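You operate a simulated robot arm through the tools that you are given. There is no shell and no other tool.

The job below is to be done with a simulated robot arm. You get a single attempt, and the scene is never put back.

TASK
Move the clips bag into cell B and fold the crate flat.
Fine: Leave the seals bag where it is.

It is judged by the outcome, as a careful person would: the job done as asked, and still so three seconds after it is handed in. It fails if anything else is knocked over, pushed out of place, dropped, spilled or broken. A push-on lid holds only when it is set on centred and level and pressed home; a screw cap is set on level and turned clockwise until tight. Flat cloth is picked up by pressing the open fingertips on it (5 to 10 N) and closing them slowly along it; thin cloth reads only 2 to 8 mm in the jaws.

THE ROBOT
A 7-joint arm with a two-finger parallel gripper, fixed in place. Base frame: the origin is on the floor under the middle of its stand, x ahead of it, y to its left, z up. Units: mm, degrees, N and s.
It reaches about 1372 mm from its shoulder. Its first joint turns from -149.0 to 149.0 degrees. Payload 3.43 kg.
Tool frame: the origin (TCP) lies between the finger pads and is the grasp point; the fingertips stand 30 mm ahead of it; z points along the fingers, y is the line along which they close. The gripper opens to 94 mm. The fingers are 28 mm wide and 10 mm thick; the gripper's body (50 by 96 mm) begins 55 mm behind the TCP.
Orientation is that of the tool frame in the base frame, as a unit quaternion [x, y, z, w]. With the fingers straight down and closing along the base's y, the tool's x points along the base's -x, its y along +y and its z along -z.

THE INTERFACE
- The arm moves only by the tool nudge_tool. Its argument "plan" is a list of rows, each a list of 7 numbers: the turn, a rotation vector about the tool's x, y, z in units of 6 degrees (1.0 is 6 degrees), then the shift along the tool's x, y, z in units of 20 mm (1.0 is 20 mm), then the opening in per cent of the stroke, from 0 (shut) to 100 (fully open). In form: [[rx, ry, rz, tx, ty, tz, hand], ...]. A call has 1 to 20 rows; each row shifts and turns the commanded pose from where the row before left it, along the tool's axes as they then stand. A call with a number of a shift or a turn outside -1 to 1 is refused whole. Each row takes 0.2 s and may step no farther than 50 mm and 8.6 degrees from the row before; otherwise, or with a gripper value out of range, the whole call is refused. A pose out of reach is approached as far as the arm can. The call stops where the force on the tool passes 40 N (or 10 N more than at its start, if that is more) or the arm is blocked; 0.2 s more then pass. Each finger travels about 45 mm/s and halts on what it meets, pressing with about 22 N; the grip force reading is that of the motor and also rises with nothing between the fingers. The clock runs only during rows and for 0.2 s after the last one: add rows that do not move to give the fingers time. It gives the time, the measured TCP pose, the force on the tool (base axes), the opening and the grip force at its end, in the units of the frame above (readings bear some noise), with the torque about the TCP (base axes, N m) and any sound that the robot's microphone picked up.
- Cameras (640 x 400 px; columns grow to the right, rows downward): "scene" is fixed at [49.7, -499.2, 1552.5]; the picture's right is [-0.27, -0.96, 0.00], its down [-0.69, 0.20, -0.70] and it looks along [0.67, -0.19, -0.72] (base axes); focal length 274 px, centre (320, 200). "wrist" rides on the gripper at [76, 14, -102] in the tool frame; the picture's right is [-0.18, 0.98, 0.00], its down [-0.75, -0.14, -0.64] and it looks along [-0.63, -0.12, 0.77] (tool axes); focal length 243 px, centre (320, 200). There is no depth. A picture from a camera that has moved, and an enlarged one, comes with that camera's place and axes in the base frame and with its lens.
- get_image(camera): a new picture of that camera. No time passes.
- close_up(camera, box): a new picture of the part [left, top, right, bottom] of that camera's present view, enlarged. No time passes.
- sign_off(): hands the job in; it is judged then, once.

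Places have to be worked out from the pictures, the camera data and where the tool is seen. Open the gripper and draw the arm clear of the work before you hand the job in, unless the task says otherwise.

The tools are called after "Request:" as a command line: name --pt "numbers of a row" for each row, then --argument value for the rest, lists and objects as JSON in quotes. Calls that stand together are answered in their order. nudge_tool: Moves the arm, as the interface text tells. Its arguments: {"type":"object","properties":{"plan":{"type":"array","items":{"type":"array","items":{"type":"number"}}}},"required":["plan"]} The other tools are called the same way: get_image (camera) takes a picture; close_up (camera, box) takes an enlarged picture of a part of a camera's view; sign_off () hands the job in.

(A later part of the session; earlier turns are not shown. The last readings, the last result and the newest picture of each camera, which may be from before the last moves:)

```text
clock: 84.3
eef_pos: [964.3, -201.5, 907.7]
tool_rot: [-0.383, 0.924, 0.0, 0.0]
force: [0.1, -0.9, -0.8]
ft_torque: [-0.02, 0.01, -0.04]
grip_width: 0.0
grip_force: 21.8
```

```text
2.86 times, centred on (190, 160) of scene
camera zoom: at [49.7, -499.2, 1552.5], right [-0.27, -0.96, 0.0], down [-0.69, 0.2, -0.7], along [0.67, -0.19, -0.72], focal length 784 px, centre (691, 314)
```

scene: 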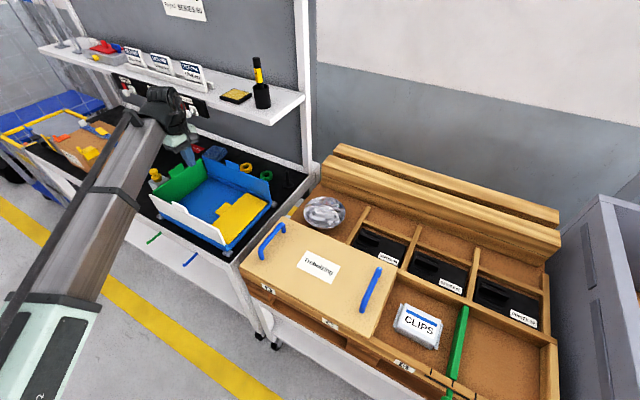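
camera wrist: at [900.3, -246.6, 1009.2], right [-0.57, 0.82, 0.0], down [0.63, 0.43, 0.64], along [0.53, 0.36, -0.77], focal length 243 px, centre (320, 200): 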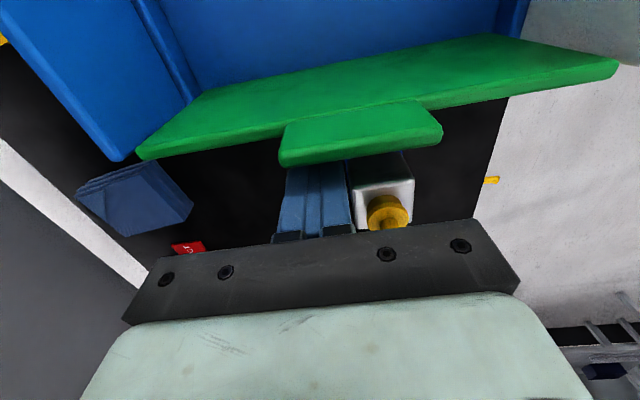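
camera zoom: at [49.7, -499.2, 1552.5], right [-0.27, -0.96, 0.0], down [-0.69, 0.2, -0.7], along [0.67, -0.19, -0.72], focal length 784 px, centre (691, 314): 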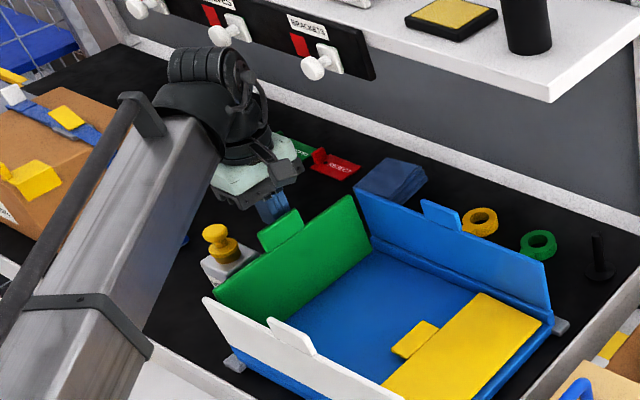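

Fingers are behind the green wall, bottle clear. Pushing inward (−u) slowly.

Request:
nudge_tool --pt "0 0 0 0.25 0 0 0" --pt "0 0 0 0.25 0 0 0" --pt "0 0 0 0.25 0 0 0" --pt "0 0 0 0.25 0 0 0" --pt "0 0 0 0.25 0 0 0" --pt "0 0 0 0.25 0 0 0" --pt "0 0 0 0.25 0 0 0" --pt "0 0 0 0.25 0 0 0"

Request:
get_image --camera "wrist"

Request:
close_up --camera "scene" --box '[110, 90, 270, 230]'

```text
clock: 86.1
eef_pos: [933.4, -231.9, 907.1]
tool_rot: [-0.384, 0.924, 0.0, 0.0]
force: [0.0, 0.1, -0.9]
ft_torque: [-0.01, 0.02, -0.03]
grip_width: 0.0
grip_force: 22.2
```

```text
taken
camera wrist: at [870.5, -276.1, 1009.9], right [-0.57, 0.82, 0.0], down [0.63, 0.43, 0.64], along [0.53, 0.36, -0.77], focal length 243 px, centre (320, 200)
```

wrist: 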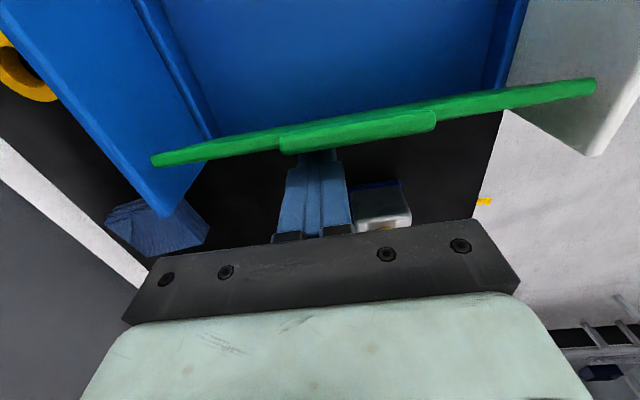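

```text
2.86 times, centred on (190, 160) of scene
camera zoom: at [49.7, -499.2, 1552.5], right [-0.27, -0.96, 0.0], down [-0.69, 0.2, -0.7], along [0.67, -0.19, -0.72], focal length 784 px, centre (691, 314)
```

zoom: 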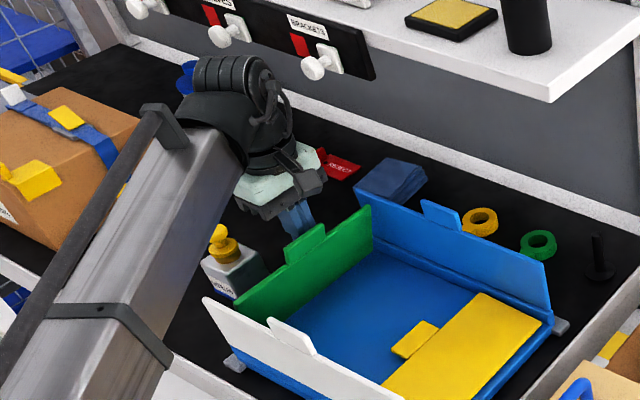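

Green follows freely. Continuing along its arc inward and down.

Request:
nudge_tool --pt "0 0 0 0.4 0 0 0" --pt "0 0 0 0.4 0 0.3 0" --pt "0 0 0 0.4 0 0.3 0" --pt "0 0 0 0.4 0 0.3 0" --pt "0 0 0 0.3 0 0.37 0" --pt "0 0 0 0.3 0 0.38 0" --pt "0 0 0 0.2 0 0.4 0" --pt "0 0 0 0.15 0 0.4 0" --pt "0 0 0 0 0 0 0"

Request:
get_image --camera "wrist"

Request:
close_up --camera "scene" --box '[110, 90, 270, 230]'

```text
clock: 88.1
eef_pos: [898.6, -266.9, 858.4]
tool_rot: [-0.384, 0.923, -0.001, -0.001]
force: [0.6, 0.5, -0.4]
ft_torque: [0.01, 0.0, -0.04]
grip_width: 0.1
grip_force: 22.6
```

```text
taken
camera wrist: at [835.2, -311.0, 961.2], right [-0.57, 0.82, 0.0], down [0.63, 0.43, 0.64], along [0.53, 0.36, -0.77], focal length 243 px, centre (320, 200)
```

wrist: 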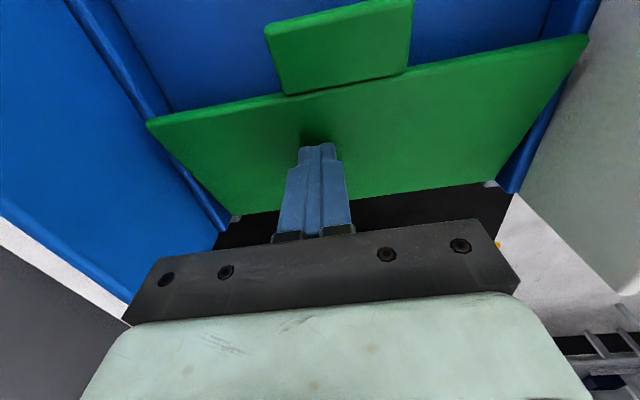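

```text
2.86 times, centred on (190, 160) of scene
camera zoom: at [49.7, -499.2, 1552.5], right [-0.27, -0.96, 0.0], down [-0.69, 0.2, -0.7], along [0.67, -0.19, -0.72], focal length 784 px, centre (691, 314)
```

zoom: 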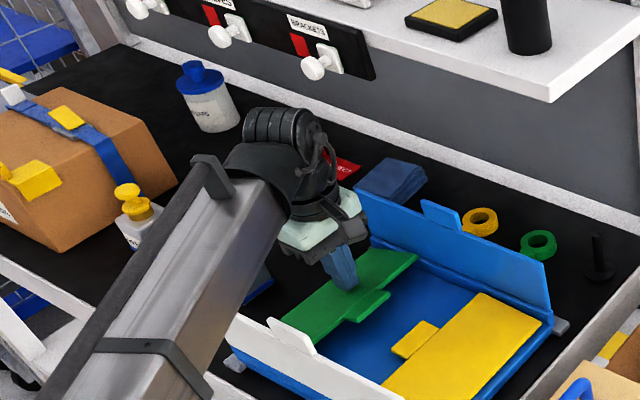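

Green is folding over. Continuing down to press it flat.

Request:
nudge_tool --pt "0 0 0 0.1 0 0.2 0" --pt "0 0 0 0.1 0 0.2 0" --pt "0 0 0 0 0 0.2 0" --pt "0 0 0 0 0 0.1 0" --pt "0 0 0 0 0 0 0"

Request:
get_image --camera "wrist"

```text
clock: 89.3
eef_pos: [895.7, -271.5, 843.7]
tool_rot: [-0.384, 0.924, 0.0, 0.0]
force: [0.6, -0.6, 0.1]
ft_torque: [-0.02, -0.02, -0.01]
grip_width: 0.0
grip_force: 22.2
```

```text
taken
camera wrist: at [831.8, -315.0, 947.0], right [-0.57, 0.82, 0.0], down [0.63, 0.43, 0.64], along [0.53, 0.36, -0.77], focal length 243 px, centre (320, 200)
```

wrist: 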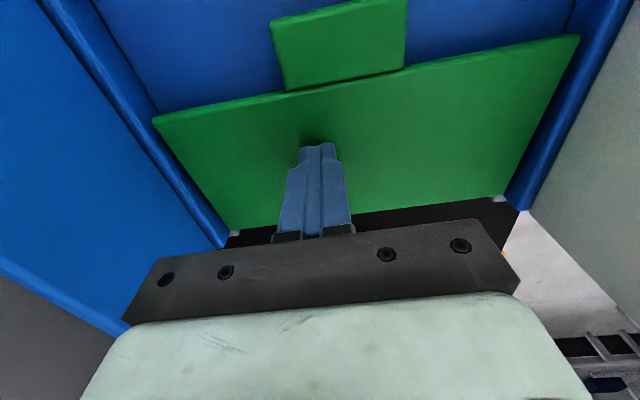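

Request:
nudge_tool --pt "0 0 0 0 0 0.1 0" --pt "0 0 0 0 0 0.1 0" --pt "0 0 0 0 0 0 0"

```text
clock: 90.1
eef_pos: [895.2, -270.1, 842.1]
tool_rot: [-0.383, 0.924, -0.001, 0.0]
force: [-1.6, -0.6, 21.6]
ft_torque: [-0.26, 0.27, 0.04]
grip_width: 0.0
grip_force: 22.1
```

Green pressed flat (22 N at the same height as yellow). Lifting off and checking both short walls.

Request:
nudge_tool --pt "0 0 0 0 0 -0.3 0" --pt "0 0 0 0 0 -1 0" --pt "0 0 0 0 0 -1 0" --pt "0 0 0 0 0 -1 0" --pt "0 0 0 0 0 -1 0" --pt "0 0 0 0 0 -1 0" --pt "0 0 0 0 0 -1 0" --pt "0 0 0 0 0 -1 0" --pt "0 0 0 0 0 -1 0" --pt "0 0 0 0 0 0 0"

Request:
get_image --camera "wrist"

Request:
get_image --camera "scene"

```text
clock: 92.3
eef_pos: [897.4, -268.8, 1006.3]
tool_rot: [-0.383, 0.924, -0.001, 0.001]
force: [-0.5, 0.5, 0.1]
ft_torque: [0.02, -0.01, -0.01]
grip_width: 0.3
grip_force: 22.2
```

```text
taken
camera wrist: at [833.2, -313.5, 1109.1], right [-0.57, 0.82, 0.0], down [0.63, 0.43, 0.64], along [0.53, 0.36, -0.77], focal length 243 px, centre (320, 200)
```

wrist: 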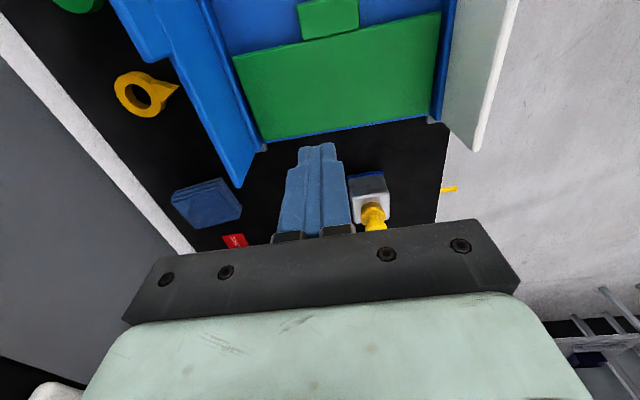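

```text
taken
```

scene: 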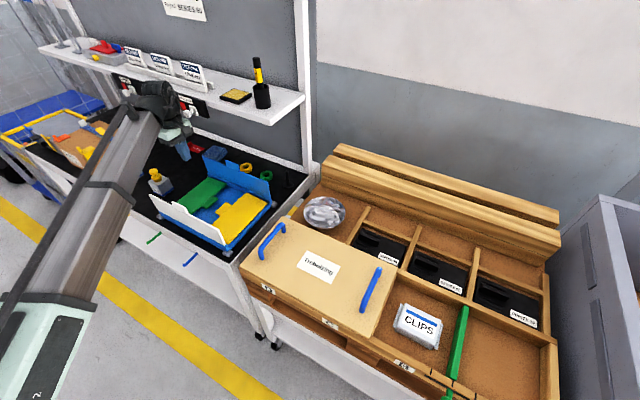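

Both short walls lie flat. Now the white wall (outer face v≈687, top z≈905): I'll cross over it at height to its front side, centred on the crate.

Request:
nudge_tool --pt "0 0 0 0.55 0.95 0 0" --pt "0 0 0 0.55 0.95 0 0" --pt "0 0 0 0.55 0.95 0 0" --pt "0 0 0 0.55 0.95 0 0" --pt "0 0 0 0.55 0.95 0 0" --pt "0 0 0 0.55 0.95 0 0" --pt "0 0 0 0.55 0.95 0 0" --pt "0 0 0 0.55 0.95 0 0" --pt "0 0 0 0.55 0.95 0 0" --pt "0 0 0 0 0 0 0"

Request:
get_image --camera "wrist"

Request:
get_image --camera "scene"

```text
clock: 94.5
eef_pos: [705.1, -221.0, 1005.3]
tool_rot: [-0.384, 0.924, 0.0, -0.001]
force: [0.1, -0.5, 0.0]
ft_torque: [-0.03, 0.01, 0.01]
grip_width: 0.0
grip_force: 22.0
```

```text
taken
camera wrist: at [640.9, -264.2, 1108.7], right [-0.57, 0.82, 0.0], down [0.63, 0.43, 0.64], along [0.53, 0.36, -0.77], focal length 243 px, centre (320, 200)
```

wrist: 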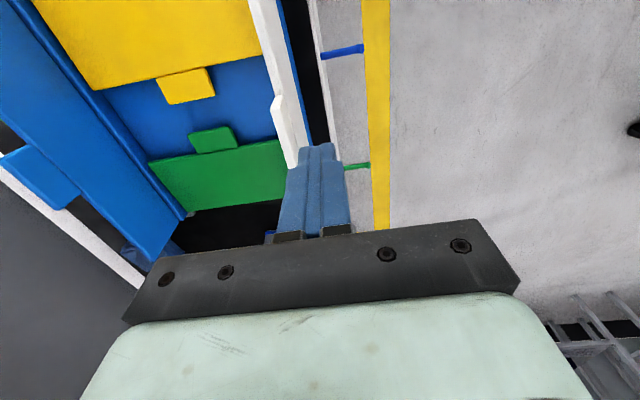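

```text
taken
```

scene: 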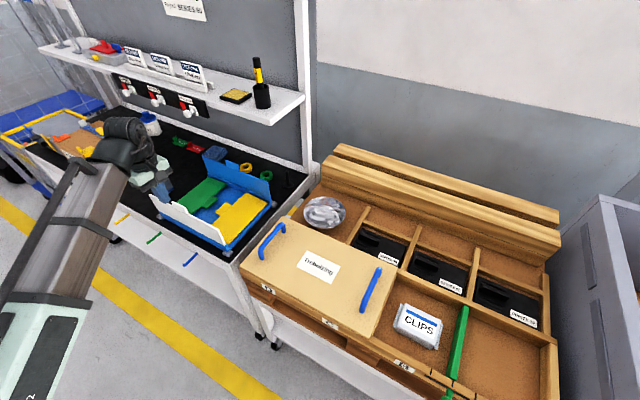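

I'm in front of the white wall now. Zooming to measure its plane and tab precisely.

Request:
close_up --camera "wrist" --box '[200, 0, 400, 180]'

Request:
close_up --camera "scene" --box '[130, 130, 290, 260]'

```text
2.22 times, centred on (300, 90) of wrist
camera zoom: at [640.9, -264.2, 1108.7], right [-0.57, 0.82, 0.0], down [0.63, 0.43, 0.64], along [0.53, 0.36, -0.77], focal length 539 px, centre (364, 444)
```

zoom: 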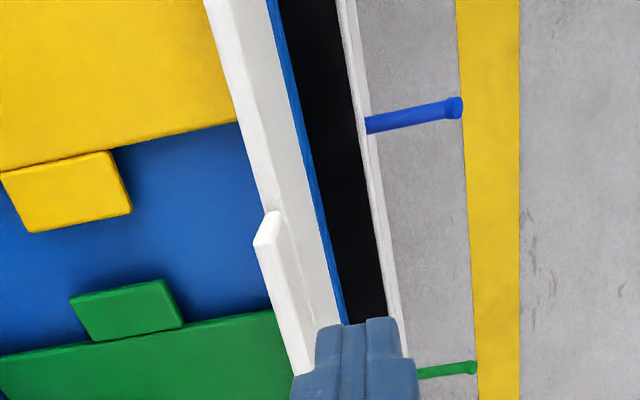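

```text
3.08 times, centred on (210, 195) of scene
camera zoom: at [49.7, -499.2, 1552.5], right [-0.27, -0.96, 0.0], down [-0.69, 0.2, -0.7], along [0.67, -0.19, -0.72], focal length 844 px, centre (658, 215)
```

zoom: 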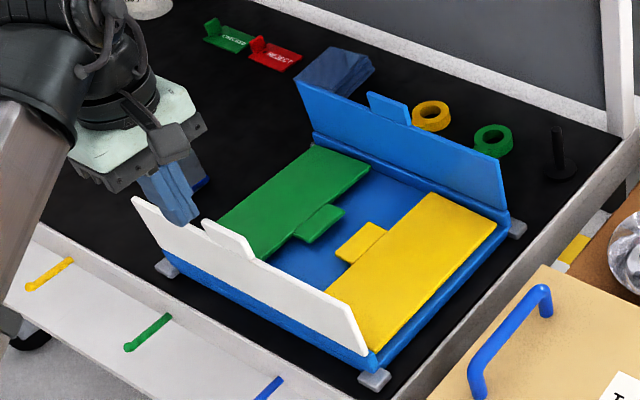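

White wall plane is at v≈680–686, top z≈905, tab centred at u≈346. Lowering tips to z≈882 in front of it.

Request:
nudge_tool --pt "0 0 0 0 0.1 1 0" --pt "0 0 0 0 0 1 0" --pt "0 0 0 0 0 1 0" --pt "0 0 0 0 0 1 0" --pt "0 0 0 0 0 0.65 0" --pt "0 0 0 0 0 0 0"

Request:
get_image --camera "wrist"

Request:
close_up --camera "scene" --box '[130, 130, 290, 260]'

```text
clock: 95.9
eef_pos: [705.3, -218.5, 911.6]
tool_rot: [-0.385, 0.923, 0.0, 0.0]
force: [-0.5, 0.0, -0.2]
ft_torque: [-0.01, 0.0, 0.03]
grip_width: 0.0
grip_force: 22.4
```

```text
taken
camera wrist: at [640.7, -262.1, 1015.0], right [-0.57, 0.82, 0.0], down [0.63, 0.43, 0.64], along [0.53, 0.36, -0.77], focal length 243 px, centre (320, 200)
```

wrist: 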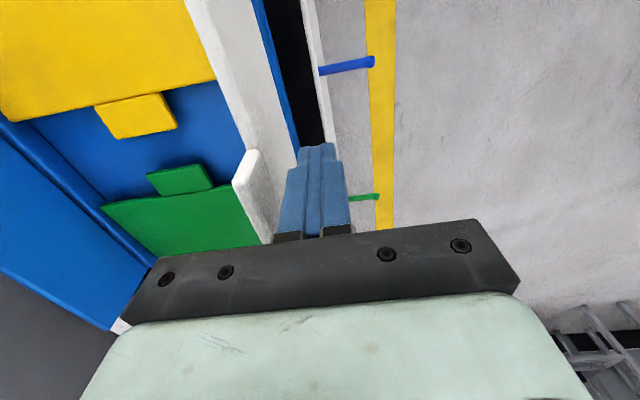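

```text
3.08 times, centred on (210, 195) of scene
camera zoom: at [49.7, -499.2, 1552.5], right [-0.27, -0.96, 0.0], down [-0.69, 0.2, -0.7], along [0.67, -0.19, -0.72], focal length 844 px, centre (658, 215)
```

zoom: 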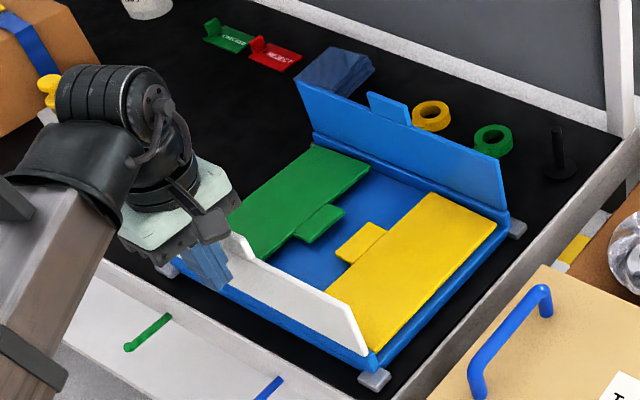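

Fingers are in front of the white wall. Pushing it inward (+v) slowly.

Request:
nudge_tool --pt "0 0 0 0 -0.25 0 0" --pt "0 0 0 0 -0.25 0 0" --pt "0 0 0 0 -0.25 0 0" --pt "0 0 0 0 -0.25 0 0" --pt "0 0 0 0 -0.25 0 0" --pt "0 0 0 0 -0.25 0 0" --pt "0 0 0 0 -0.25 0 0"

Request:
get_image --camera "wrist"

Request:
close_up --camera "scene" --box '[130, 130, 290, 260]'

```text
clock: 97.5
eef_pos: [727.3, -244.0, 912.7]
tool_rot: [-0.383, 0.924, 0.0, 0.0]
force: [0.4, 1.2, 0.2]
ft_torque: [0.02, -0.04, 0.01]
grip_width: 0.1
grip_force: 22.1
```

```text
taken
camera wrist: at [664.1, -287.1, 1016.7], right [-0.57, 0.82, 0.0], down [0.63, 0.43, 0.64], along [0.53, 0.36, -0.77], focal length 243 px, centre (320, 200)
```

wrist: 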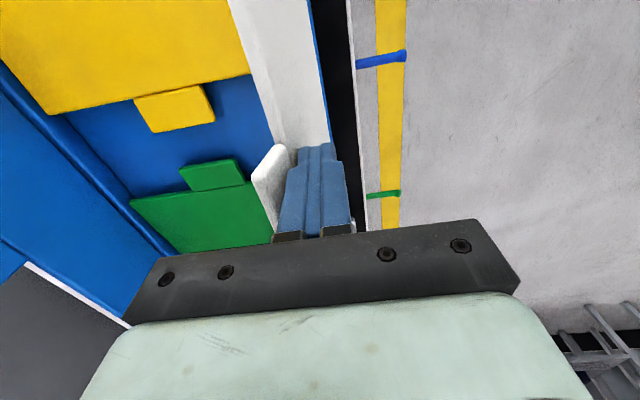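

```text
3.08 times, centred on (210, 195) of scene
camera zoom: at [49.7, -499.2, 1552.5], right [-0.27, -0.96, 0.0], down [-0.69, 0.2, -0.7], along [0.67, -0.19, -0.72], focal length 844 px, centre (658, 215)
```

zoom: 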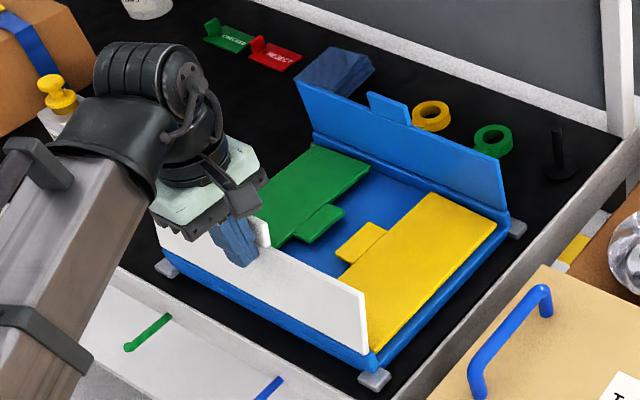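

White rotates freely too (≈1 N). Following its arc in and down.

Request:
nudge_tool --pt "0 0 0 0 -0.35 0.1 0" --pt "0 0 0 0 -0.35 0.15 0" --pt "0 0 0 0 -0.35 0.2 0" --pt "0 0 0 0 -0.3 0.25 0" --pt "0 0 0 0 -0.25 0.3 0" --pt "0 0 0 0 -0.2 0.3 0" --pt "0 0 0 0 -0.2 0.35 0" --pt "0 0 0 0 -0.15 0.35 0" --pt "0 0 0 0 0 0 0"

Request:
get_image --camera "wrist"

Request:
close_up --camera "scene" --box '[130, 130, 290, 260]'

```text
clock: 99.5
eef_pos: [758.6, -274.9, 873.2]
tool_rot: [-0.384, 0.923, 0.0, 0.0]
force: [-0.7, -0.3, 0.2]
ft_torque: [0.01, -0.02, -0.02]
grip_width: 0.0
grip_force: 21.9
```

```text
taken
camera wrist: at [695.3, -317.5, 975.7], right [-0.57, 0.82, 0.0], down [0.63, 0.43, 0.64], along [0.53, 0.36, -0.77], focal length 243 px, centre (320, 200)
```

wrist: 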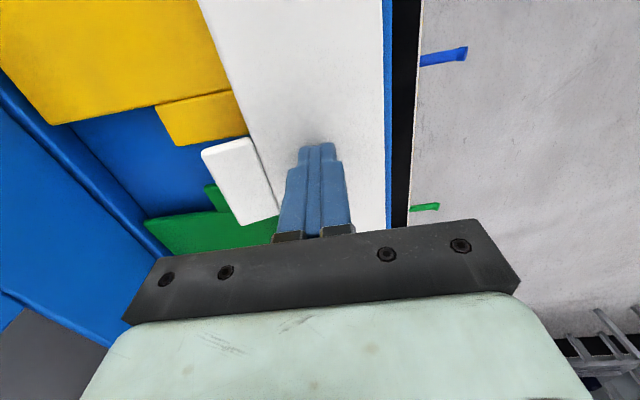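

```text
3.08 times, centred on (210, 195) of scene
camera zoom: at [49.7, -499.2, 1552.5], right [-0.27, -0.96, 0.0], down [-0.69, 0.2, -0.7], along [0.67, -0.19, -0.72], focal length 844 px, centre (658, 215)
```

zoom: 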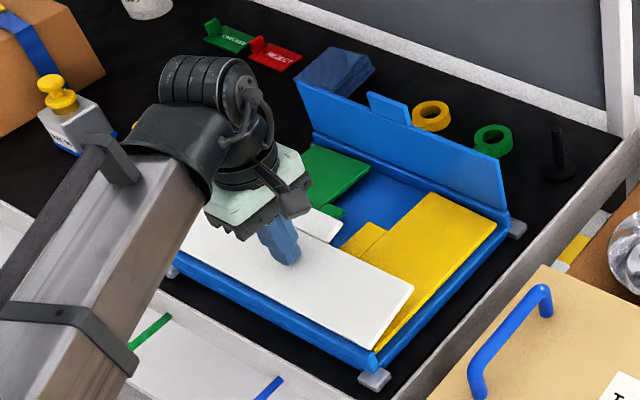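

White is almost flat. Pressing gently down.

Request:
nudge_tool --pt "0 0 0 0 -0.1 0.2 0" --pt "0 0 0 0 -0.05 0.2 0" --pt "0 0 0 0 0 0.1 0" --pt "0 0 0 0 0 0 0"

```text
clock: 100.5
eef_pos: [762.0, -276.8, 862.4]
tool_rot: [-0.383, 0.924, 0.0, 0.001]
force: [0.3, 0.3, -0.2]
ft_torque: [0.01, -0.01, -0.01]
grip_width: 0.1
grip_force: 22.4
```

Request:
nudge_tool --pt "0 0 0 0 0 0.1 0" --pt "0 0 0 0 0 0.1 0" --pt "0 0 0 0 0 0 0"

Request:
get_image --camera "wrist"

```text
clock: 101.3
eef_pos: [761.5, -275.7, 861.7]
tool_rot: [-0.384, 0.923, -0.001, 0.002]
force: [-3.8, 1.0, 18.7]
ft_torque: [-0.07, 0.01, 0.0]
grip_width: 0.0
grip_force: 21.3
stopped in row 3: the force on the tool passed its limit at 42 N (the readings are from after the stop); the commanded pose is now the measured one
```

```text
taken
camera wrist: at [697.0, -319.4, 964.9], right [-0.57, 0.82, 0.0], down [0.63, 0.44, 0.64], along [0.53, 0.36, -0.77], focal length 243 px, centre (320, 200)
```

wrist: 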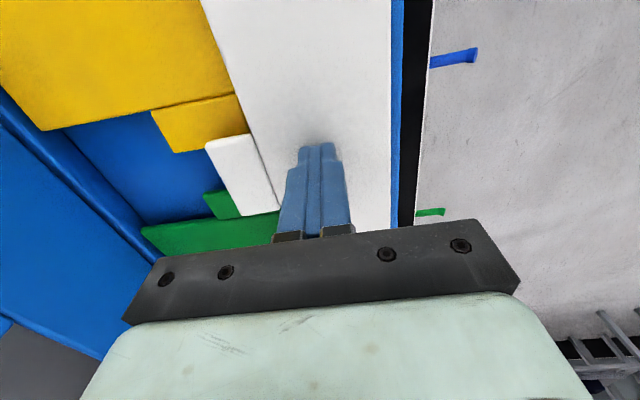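

White is pressed down against its stop. Lifting off and checking.

Request:
nudge_tool --pt "0 0 0 0 0 -0.3 0" --pt "0 0 0 0 0 -1 0" --pt "0 0 0 0 0 -1 0" --pt "0 0 0 0 0 -1 0" --pt "0 0 0 0 0 -1 0" --pt "0 0 0 0 0 -1 0" --pt "0 0 0 0 0 -1 0" --pt "0 0 0 0 0 -1 0" --pt "0 0 0 0 0 0 0"

Request:
get_image --camera "wrist"

Request:
get_image --camera "scene"

```text
clock: 103.3
eef_pos: [761.9, -275.1, 1008.2]
tool_rot: [-0.383, 0.924, -0.002, 0.001]
force: [-0.3, -0.3, 0.5]
ft_torque: [-0.02, 0.0, 0.02]
grip_width: 0.0
grip_force: 21.9
```

```text
taken
camera wrist: at [697.0, -318.6, 1110.2], right [-0.57, 0.82, 0.0], down [0.63, 0.44, 0.64], along [0.53, 0.36, -0.77], focal length 243 px, centre (320, 200)
```

wrist: 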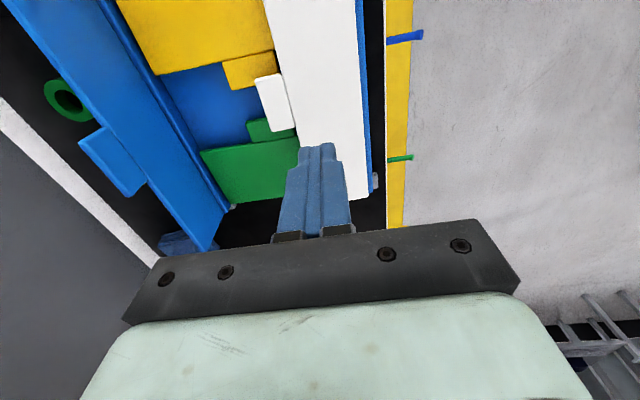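

```text
taken
```

scene: 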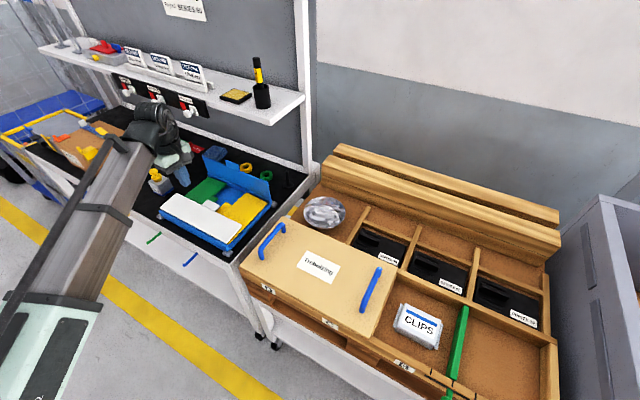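

White stays flat. Now the blue back wall; zooming to locate its top edge and tab.

Request:
close_up --camera "wrist" --box '[0, 0, 300, 260]'

Request:
close_up --camera "scene" --box '[130, 110, 310, 260]'

```text
1.54 times, centred on (150, 130) of wrist
camera zoom: at [697.0, -318.6, 1110.2], right [-0.57, 0.82, 0.0], down [0.63, 0.44, 0.64], along [0.53, 0.36, -0.77], focal length 373 px, centre (582, 308)
```

zoom: 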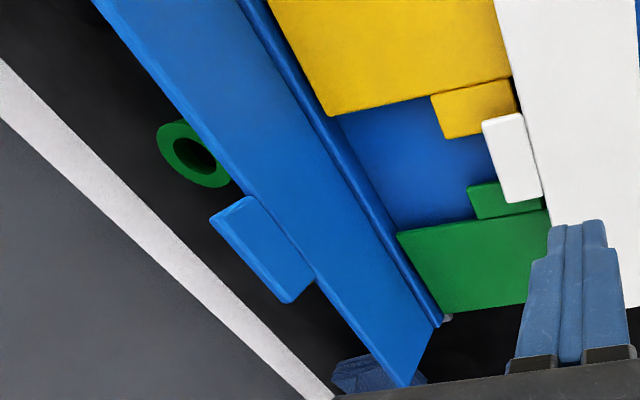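

```text
2.67 times, centred on (220, 185) of scene
camera zoom: at [49.7, -499.2, 1552.5], right [-0.27, -0.96, 0.0], down [-0.69, 0.2, -0.7], along [0.67, -0.19, -0.72], focal length 732 px, centre (587, 240)
```

zoom: 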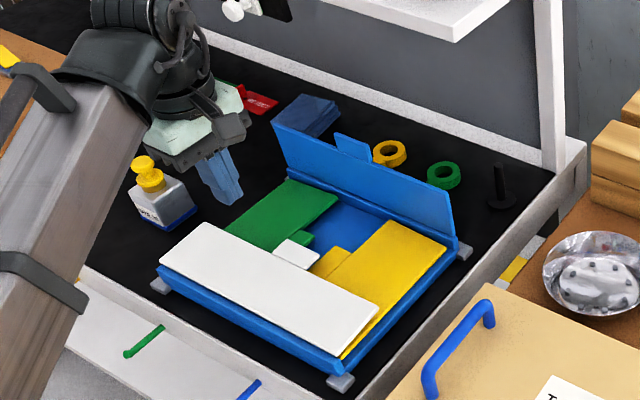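

The shelf front overhangs at v≈928, z≈1144 right above the blue wall, so I can't go vertically behind it. I'll tilt the tool ~25° outward (wrist leaning back toward me), with fingers ~50 mm open to straddle the tab and pull the wall inward with the outer finger.

Request:
nudge_tool --pt "0 0 0 0 -0.8 0 10" --pt "0 0 0 0 -0.8 0 25" --pt "0 0 0 0 -0.8 0 40" --pt "0 0 0 0 -0.8 0 53" --pt "0.834 0 0 0 0 0 53" --pt "0.834 0 0 0 0 0 53" --pt "0.834 0 0 0 0 0 53" --pt "0.834 0 0 0 0 0 53" --pt "0.834 0 0 0 0 0 53" --pt "0 0 0 0 0 0 53"

Request:
get_image --camera "wrist"

Request:
get_image --camera "scene"

```text
clock: 105.5
eef_pos: [806.3, -321.7, 1006.4]
tool_rot: [-0.374, 0.901, -0.203, 0.084]
force: [-0.5, 0.8, -0.8]
ft_torque: [-0.01, -0.03, 0.01]
grip_width: 49.3
grip_force: 0.1
```

```text
taken
camera wrist: at [713.3, -335.1, 1093.6], right [-0.5, 0.76, -0.42], down [0.43, 0.64, 0.64], along [0.75, 0.14, -0.64], focal length 243 px, centre (320, 200)
```

wrist: 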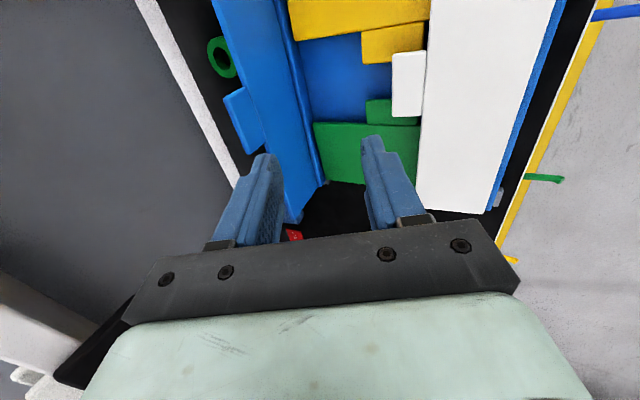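

```text
taken
```

scene: 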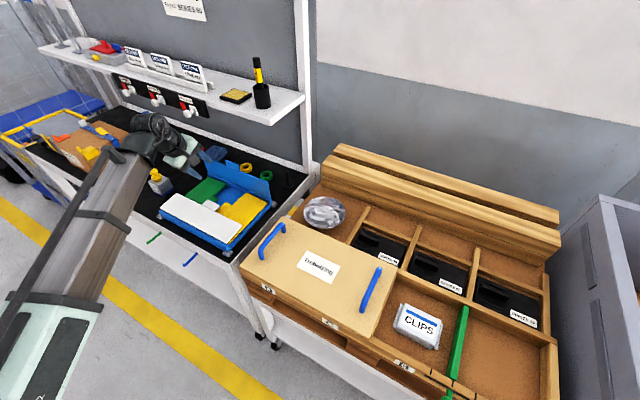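

Tilt achieved (25°), clear of everything. Moving toward the blue wall in two stages, staying above its tab.

Request:
nudge_tool --pt "0 0 0 -0.06 -0.84 0.5 53" --pt "0 0 0 -0.06 -0.84 0.5 53" --pt "0 0 0 -0.06 -0.84 0.5 53" --pt "0 0 0 -0.06 -0.84 0.5 53" --pt "0 0 0 0 0 0 53"

Request:
get_image --camera "wrist"

Request:
close_up --camera "scene" --box '[100, 60, 300, 230]'

```text
clock: 106.7
eef_pos: [865.0, -372.7, 998.7]
tool_rot: [-0.374, 0.901, -0.202, 0.085]
force: [0.0, -0.3, 0.3]
ft_torque: [0.03, -0.01, 0.03]
grip_width: 49.9
grip_force: 0.2
```

```text
taken
camera wrist: at [771.2, -386.5, 1085.9], right [-0.5, 0.76, -0.42], down [0.43, 0.64, 0.64], along [0.75, 0.14, -0.64], focal length 243 px, centre (320, 200)
```

wrist: 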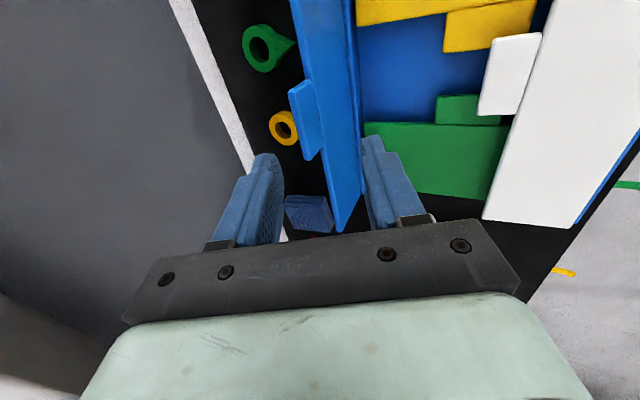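

```text
2.35 times, centred on (200, 145) of scene
camera zoom: at [49.7, -499.2, 1552.5], right [-0.27, -0.96, 0.0], down [-0.69, 0.2, -0.7], along [0.67, -0.19, -0.72], focal length 646 px, centre (602, 329)
```

zoom: 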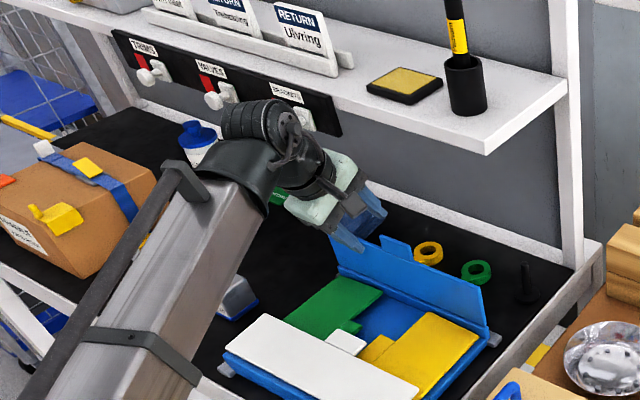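

The tab's outer edge is at v≈926, u 320–377. Positioning so the outer finger passes ~10 mm behind it, still above.

Request:
nudge_tool --pt "0 0 0 0 -0.6 0.95 53" --pt "0 0 0 0 -0.6 0.95 53" --pt "0 0 0 0 0 0 53"

Request:
get_image --camera "wrist"

Request:
close_up --camera "scene" --box '[130, 90, 290, 230]'

```text
clock: 107.5
eef_pos: [891.1, -399.5, 974.2]
tool_rot: [-0.374, 0.902, -0.201, 0.083]
force: [-0.2, 0.2, -0.1]
ft_torque: [0.02, 0.02, 0.03]
grip_width: 49.7
grip_force: 0.0
```

```text
taken
camera wrist: at [797.4, -412.7, 1061.3], right [-0.5, 0.76, -0.42], down [0.43, 0.64, 0.64], along [0.75, 0.14, -0.64], focal length 243 px, centre (320, 200)
```

wrist: 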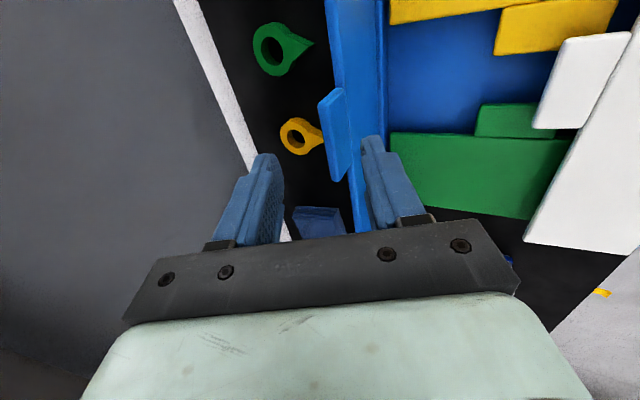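

```text
2.86 times, centred on (210, 160) of scene
camera zoom: at [49.7, -499.2, 1552.5], right [-0.27, -0.96, 0.0], down [-0.69, 0.2, -0.7], along [0.67, -0.19, -0.72], focal length 784 px, centre (634, 314)
```

zoom: 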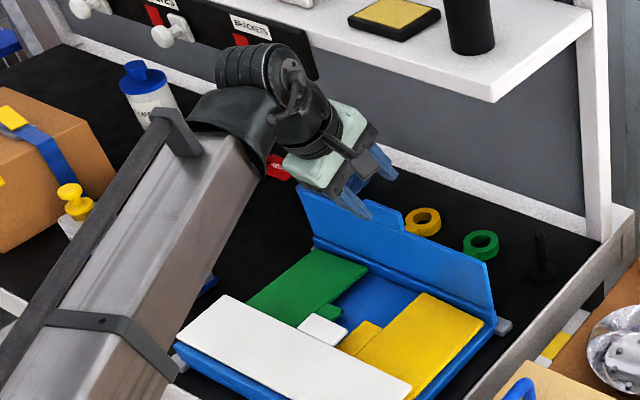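

Consistent: tab at v≈927, outer finger will pass ~12–20 mm behind it. Descending straight down, half first.

Request:
nudge_tool --pt "0 0 0 0 0.29 0.61 53" --pt "0 0 0 0 0.29 0.61 53" --pt "0 0 0 0 0 0 53"

Request:
get_image --camera "wrist"

Request:
close_up --camera "scene" --box '[150, 110, 270, 210]'

```text
clock: 108.3
eef_pos: [891.0, -400.9, 947.6]
tool_rot: [-0.374, 0.901, -0.201, 0.084]
force: [-0.2, 0.2, 0.1]
ft_torque: [0.01, -0.03, 0.02]
grip_width: 49.6
grip_force: 0.0
```

```text
taken
camera wrist: at [798.0, -414.0, 1034.2], right [-0.5, 0.76, -0.42], down [0.43, 0.64, 0.64], along [0.75, 0.14, -0.64], focal length 243 px, centre (320, 200)
```

wrist: 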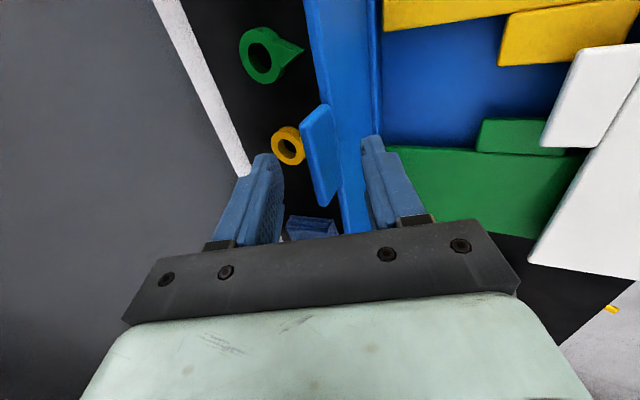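

```text
4.00 times, centred on (210, 160) of scene
camera zoom: at [49.7, -499.2, 1552.5], right [-0.27, -0.96, 0.0], down [-0.69, 0.2, -0.7], along [0.67, -0.19, -0.72], focal length 1098 px, centre (760, 360)
```

zoom: 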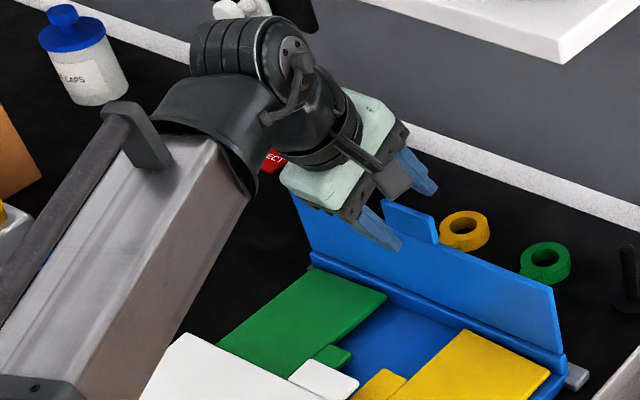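

The fingers are straddling the blue tab. Lowering the remaining ~27 mm.

Request:
nudge_tool --pt "0 0 0 0 0.29 0.61 53" --pt "0 0 0 0 0.29 0.61 53" --pt "0 0 0 0 0 0 53"

Request:
get_image --camera "wrist"

Request:
close_up --camera "scene" --box '[150, 110, 270, 210]'

```text
clock: 109.1
eef_pos: [892.6, -400.8, 920.9]
tool_rot: [-0.375, 0.901, -0.202, 0.085]
force: [0.2, 0.8, 0.5]
ft_torque: [0.0, 0.07, 0.01]
grip_width: 49.8
grip_force: 0.0
```

```text
taken
camera wrist: at [798.5, -414.6, 1007.7], right [-0.5, 0.76, -0.42], down [0.43, 0.64, 0.64], along [0.75, 0.14, -0.64], focal length 243 px, centre (320, 200)
```

wrist: 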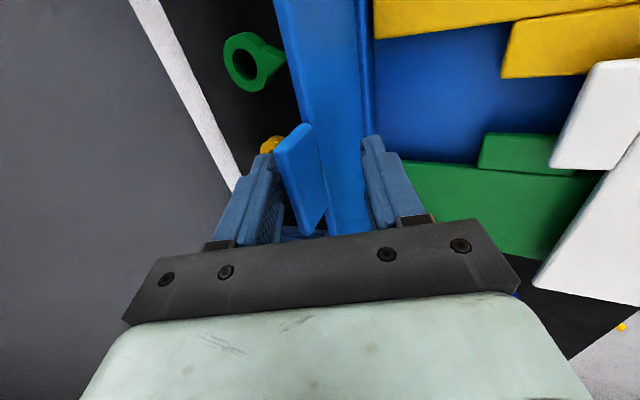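

```text
4.00 times, centred on (210, 160) of scene
camera zoom: at [49.7, -499.2, 1552.5], right [-0.27, -0.96, 0.0], down [-0.69, 0.2, -0.7], along [0.67, -0.19, -0.72], focal length 1098 px, centre (760, 360)
```

zoom: 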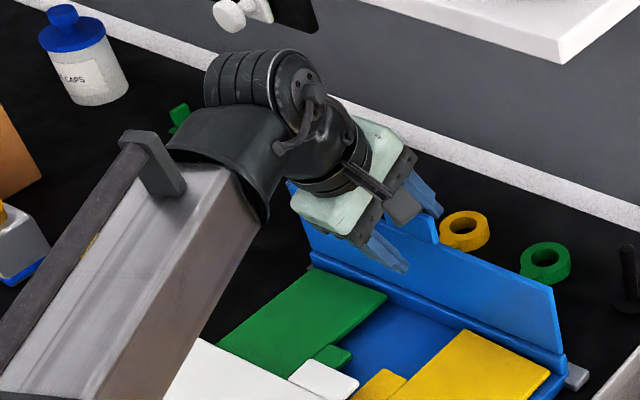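

Both fingers straddle the tab without contact. Now pulling inward (−v) slowly with the outer finger, watching force.

Request:
nudge_tool --pt "0 0 0 0 0.242 -0.084 53" --pt "0 0 0 0 0.242 -0.084 53" --pt "0 0 0 0 0.242 -0.084 53" --pt "0 0 0 0 0.242 -0.084 53" --pt "0 0 0 0 0.242 -0.084 53" --pt "0 0 0 0 0.242 -0.084 53"

Request:
get_image --camera "wrist"

Request:
close_up --camera "scene" --box '[150, 120, 290, 230]'

```text
clock: 110.5
eef_pos: [870.9, -377.5, 917.8]
tool_rot: [-0.374, 0.901, -0.202, 0.084]
force: [0.6, -0.5, 0.8]
ft_torque: [-0.01, 0.0, 0.06]
grip_width: 49.8
grip_force: 0.1
```

```text
taken
camera wrist: at [777.0, -391.7, 1004.7], right [-0.5, 0.76, -0.42], down [0.43, 0.64, 0.64], along [0.75, 0.14, -0.64], focal length 243 px, centre (320, 200)
```

wrist: 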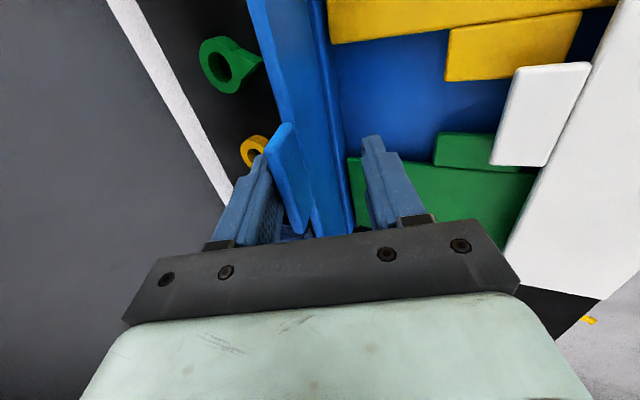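

```text
3.64 times, centred on (220, 175) of scene
camera zoom: at [49.7, -499.2, 1552.5], right [-0.27, -0.96, 0.0], down [-0.69, 0.2, -0.7], along [0.67, -0.19, -0.72], focal length 998 px, centre (684, 291)
```

zoom: 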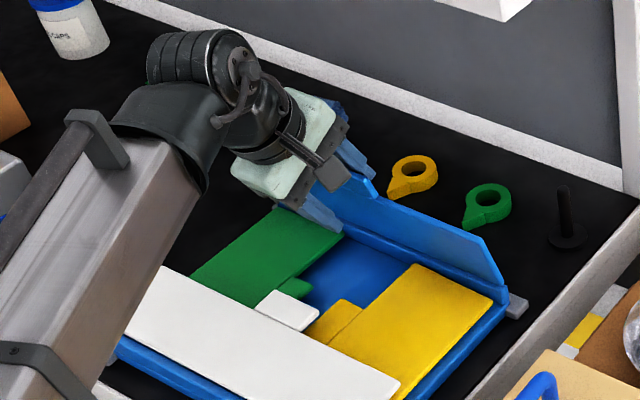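

Blue is coming in with almost no resistance. Continuing the arc to about 45°.

Request:
nudge_tool --pt "0 0 0 0 0.242 -0.084 53" --pt "0 0 0 0 0.242 -0.084 53" --pt "0 0 0 0 0.242 -0.084 53" --pt "0 0 0 0 0.242 -0.084 53" --pt "0 0 0 0 0.242 -0.084 53" --pt "0 0 0 0 0.323 0.04 53" --pt "0 0 0 0 0.323 0.04 53" --pt "0 0 0 0 0.323 0.04 53" --pt "0 0 0 0 0.323 0.04 53"

Request:
get_image --camera "wrist"

Request:
close_up --camera "scene" --box '[150, 120, 290, 230]'

```text
clock: 112.5
eef_pos: [837.3, -344.0, 901.1]
tool_rot: [-0.375, 0.901, -0.202, 0.083]
force: [0.3, 0.9, 0.7]
ft_torque: [0.01, -0.01, -0.01]
grip_width: 50.0
grip_force: 0.4
```

```text
taken
camera wrist: at [743.8, -357.7, 988.1], right [-0.5, 0.76, -0.42], down [0.43, 0.64, 0.64], along [0.75, 0.14, -0.64], focal length 243 px, centre (320, 200)
```

wrist: 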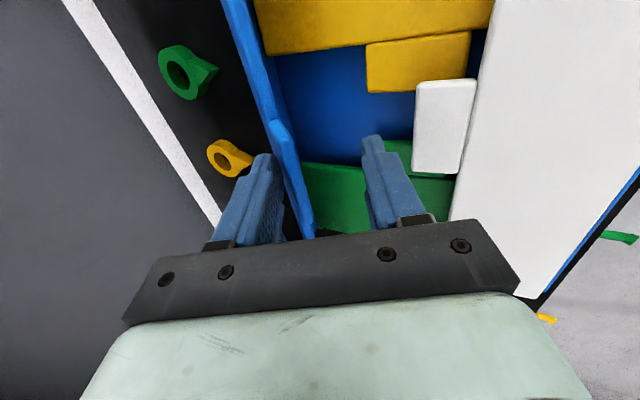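

```text
3.64 times, centred on (220, 175) of scene
camera zoom: at [49.7, -499.2, 1552.5], right [-0.27, -0.96, 0.0], down [-0.69, 0.2, -0.7], along [0.67, -0.19, -0.72], focal length 998 px, centre (684, 291)
```

zoom: 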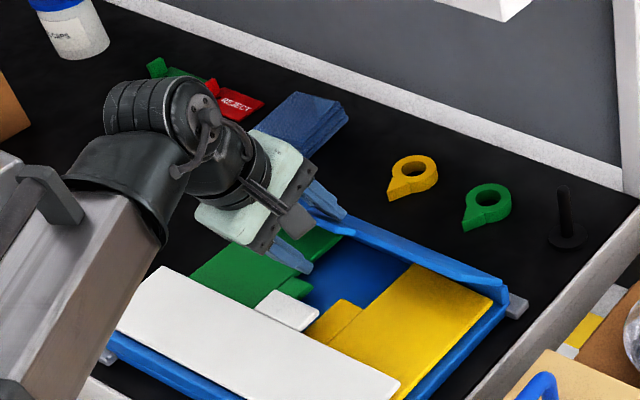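

About 45–50° folded. Continuing to ~62°, keeping the inner finger above the white tab.

Request:
nudge_tool --pt "0 0 0 0 0.24 0.12 53" --pt "0 0 0 0 0.24 0.12 53" --pt "0 0 0 0 0.24 0.12 53" --pt "0 0 0 0 0.24 0.12 53" --pt "0 0 0 0 0 0 53"

Request:
get_image --camera "wrist"

Request:
close_up --camera "scene" --box '[150, 120, 290, 230]'

```text
clock: 113.7
eef_pos: [828.4, -334.3, 884.5]
tool_rot: [-0.374, 0.901, -0.201, 0.084]
force: [-0.6, 0.1, 0.5]
ft_torque: [-0.02, 0.0, -0.01]
grip_width: 50.0
grip_force: 0.1
```

```text
taken
camera wrist: at [734.1, -348.9, 971.7], right [-0.5, 0.76, -0.42], down [0.43, 0.64, 0.64], along [0.75, 0.14, -0.64], focal length 243 px, centre (320, 200)
```

wrist: 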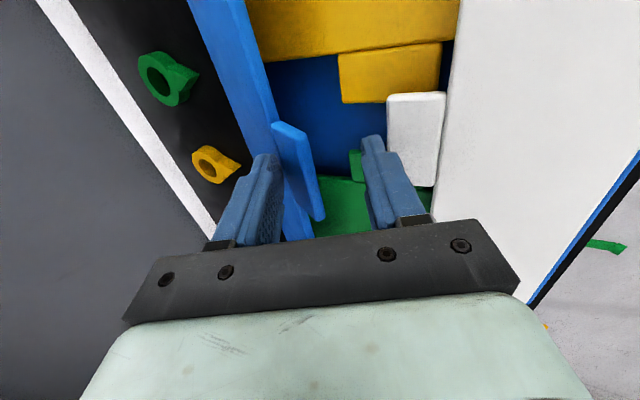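

```text
3.64 times, centred on (220, 175) of scene
camera zoom: at [49.7, -499.2, 1552.5], right [-0.27, -0.96, 0.0], down [-0.69, 0.2, -0.7], along [0.67, -0.19, -0.72], focal length 998 px, centre (684, 291)
```

zoom: 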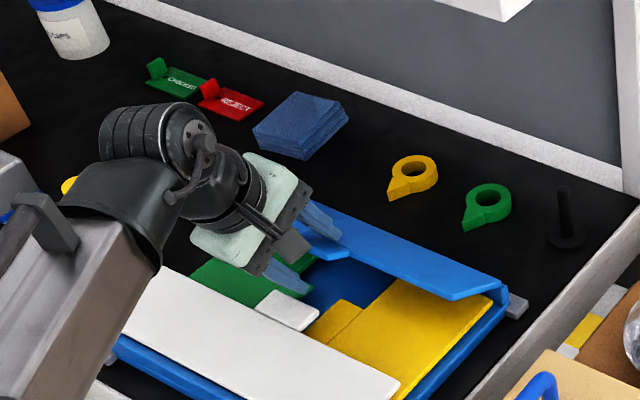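

Blue is past 60°. I'll withdraw along the finger direction, check whether it stays, then straighten and press it down with closed fingers.

Request:
nudge_tool --pt "0 0 0 0 0 -0.5 53" --pt "0 0 0 0 0 -1 53" --pt "0 0 0 0 0 -1 53" --pt "0 0 0 0 0 -1 53" --pt "0 0 0 0 0 -1 53" --pt "0 0 0 0 0 0 53"

Request:
get_image --camera "wrist"

Request:
close_up --camera "scene" --box '[130, 110, 300, 250]'

```text
clock: 115.1
eef_pos: [800.1, -307.6, 965.8]
tool_rot: [-0.374, 0.901, -0.202, 0.084]
force: [0.5, -0.5, 0.0]
ft_torque: [-0.01, 0.03, 0.01]
grip_width: 49.8
grip_force: 0.0
```

```text
taken
camera wrist: at [706.6, -321.3, 1051.9], right [-0.5, 0.76, -0.42], down [0.43, 0.64, 0.64], along [0.75, 0.14, -0.64], focal length 243 px, centre (320, 200)
```

wrist: 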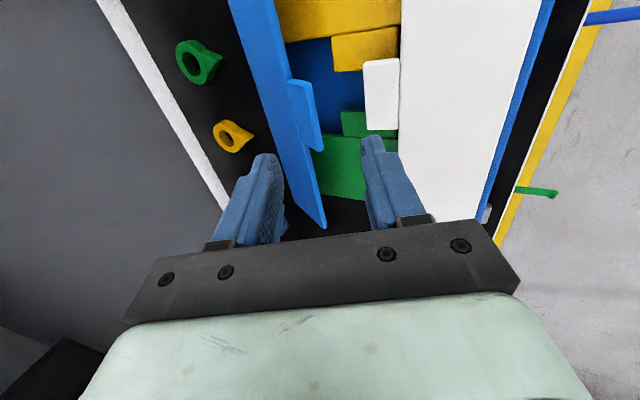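

```text
2.86 times, centred on (215, 180) of scene
camera zoom: at [49.7, -499.2, 1552.5], right [-0.27, -0.96, 0.0], down [-0.69, 0.2, -0.7], along [0.67, -0.19, -0.72], focal length 784 px, centre (620, 257)
```

zoom: 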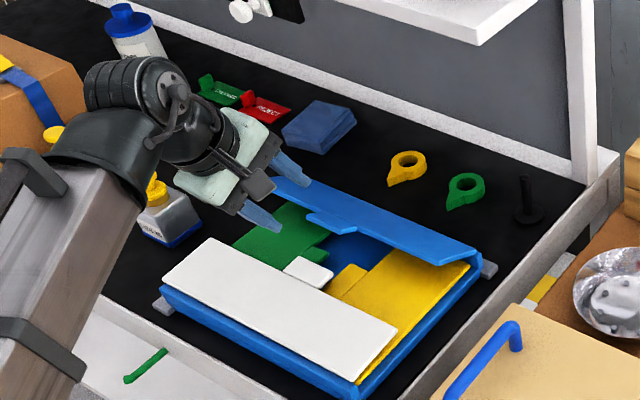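

The hinge has friction, so blue rests at ~60°. Keeping the tilt, I'll close the fingers and come down on its outer face.

Request:
nudge_tool --pt "0 0 0 0 0 0 30" --pt "0 0 0 0 0 0 10" --pt "0 0 0 0 0 0 0" --pt "0 0 0 0 0 0 0" --pt "0 0 0 0 -0.5 0.87 0" --pt "0 0 0 0 -0.5 0.87 0" --pt "0 0 0 0 -0.5 0.87 0" --pt "0 0 0 0 -0.5 0.87 0" --pt "0 0 0 0 0 0 0"

Request:
get_image --camera "wrist"

Request:
close_up --camera "scene" --box '[130, 110, 300, 250]'

```text
clock: 117.1
eef_pos: [845.6, -355.6, 921.0]
tool_rot: [-0.374, 0.902, -0.201, 0.084]
force: [-0.7, -0.1, 0.5]
ft_torque: [0.03, -0.02, 0.0]
grip_width: 0.1
grip_force: 21.8
```

```text
taken
camera wrist: at [752.8, -369.0, 1007.3], right [-0.5, 0.76, -0.42], down [0.43, 0.64, 0.64], along [0.75, 0.14, -0.64], focal length 243 px, centre (320, 200)
```

wrist: 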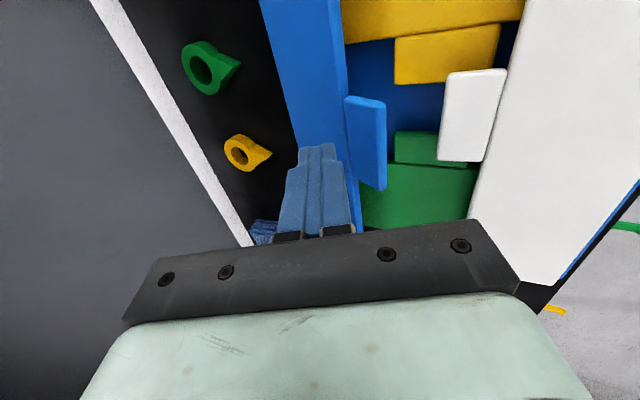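

```text
2.86 times, centred on (215, 180) of scene
camera zoom: at [49.7, -499.2, 1552.5], right [-0.27, -0.96, 0.0], down [-0.69, 0.2, -0.7], along [0.67, -0.19, -0.72], focal length 784 px, centre (620, 257)
```

zoom: 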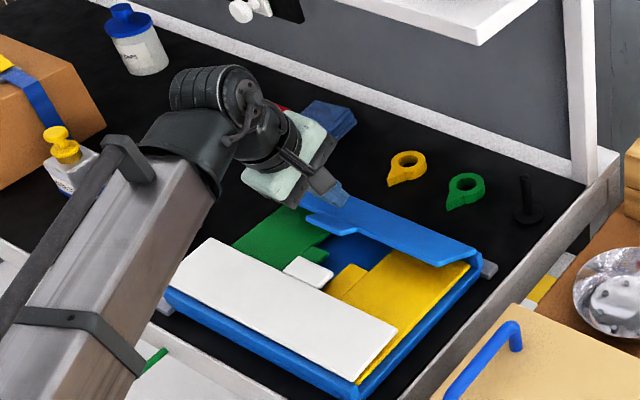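

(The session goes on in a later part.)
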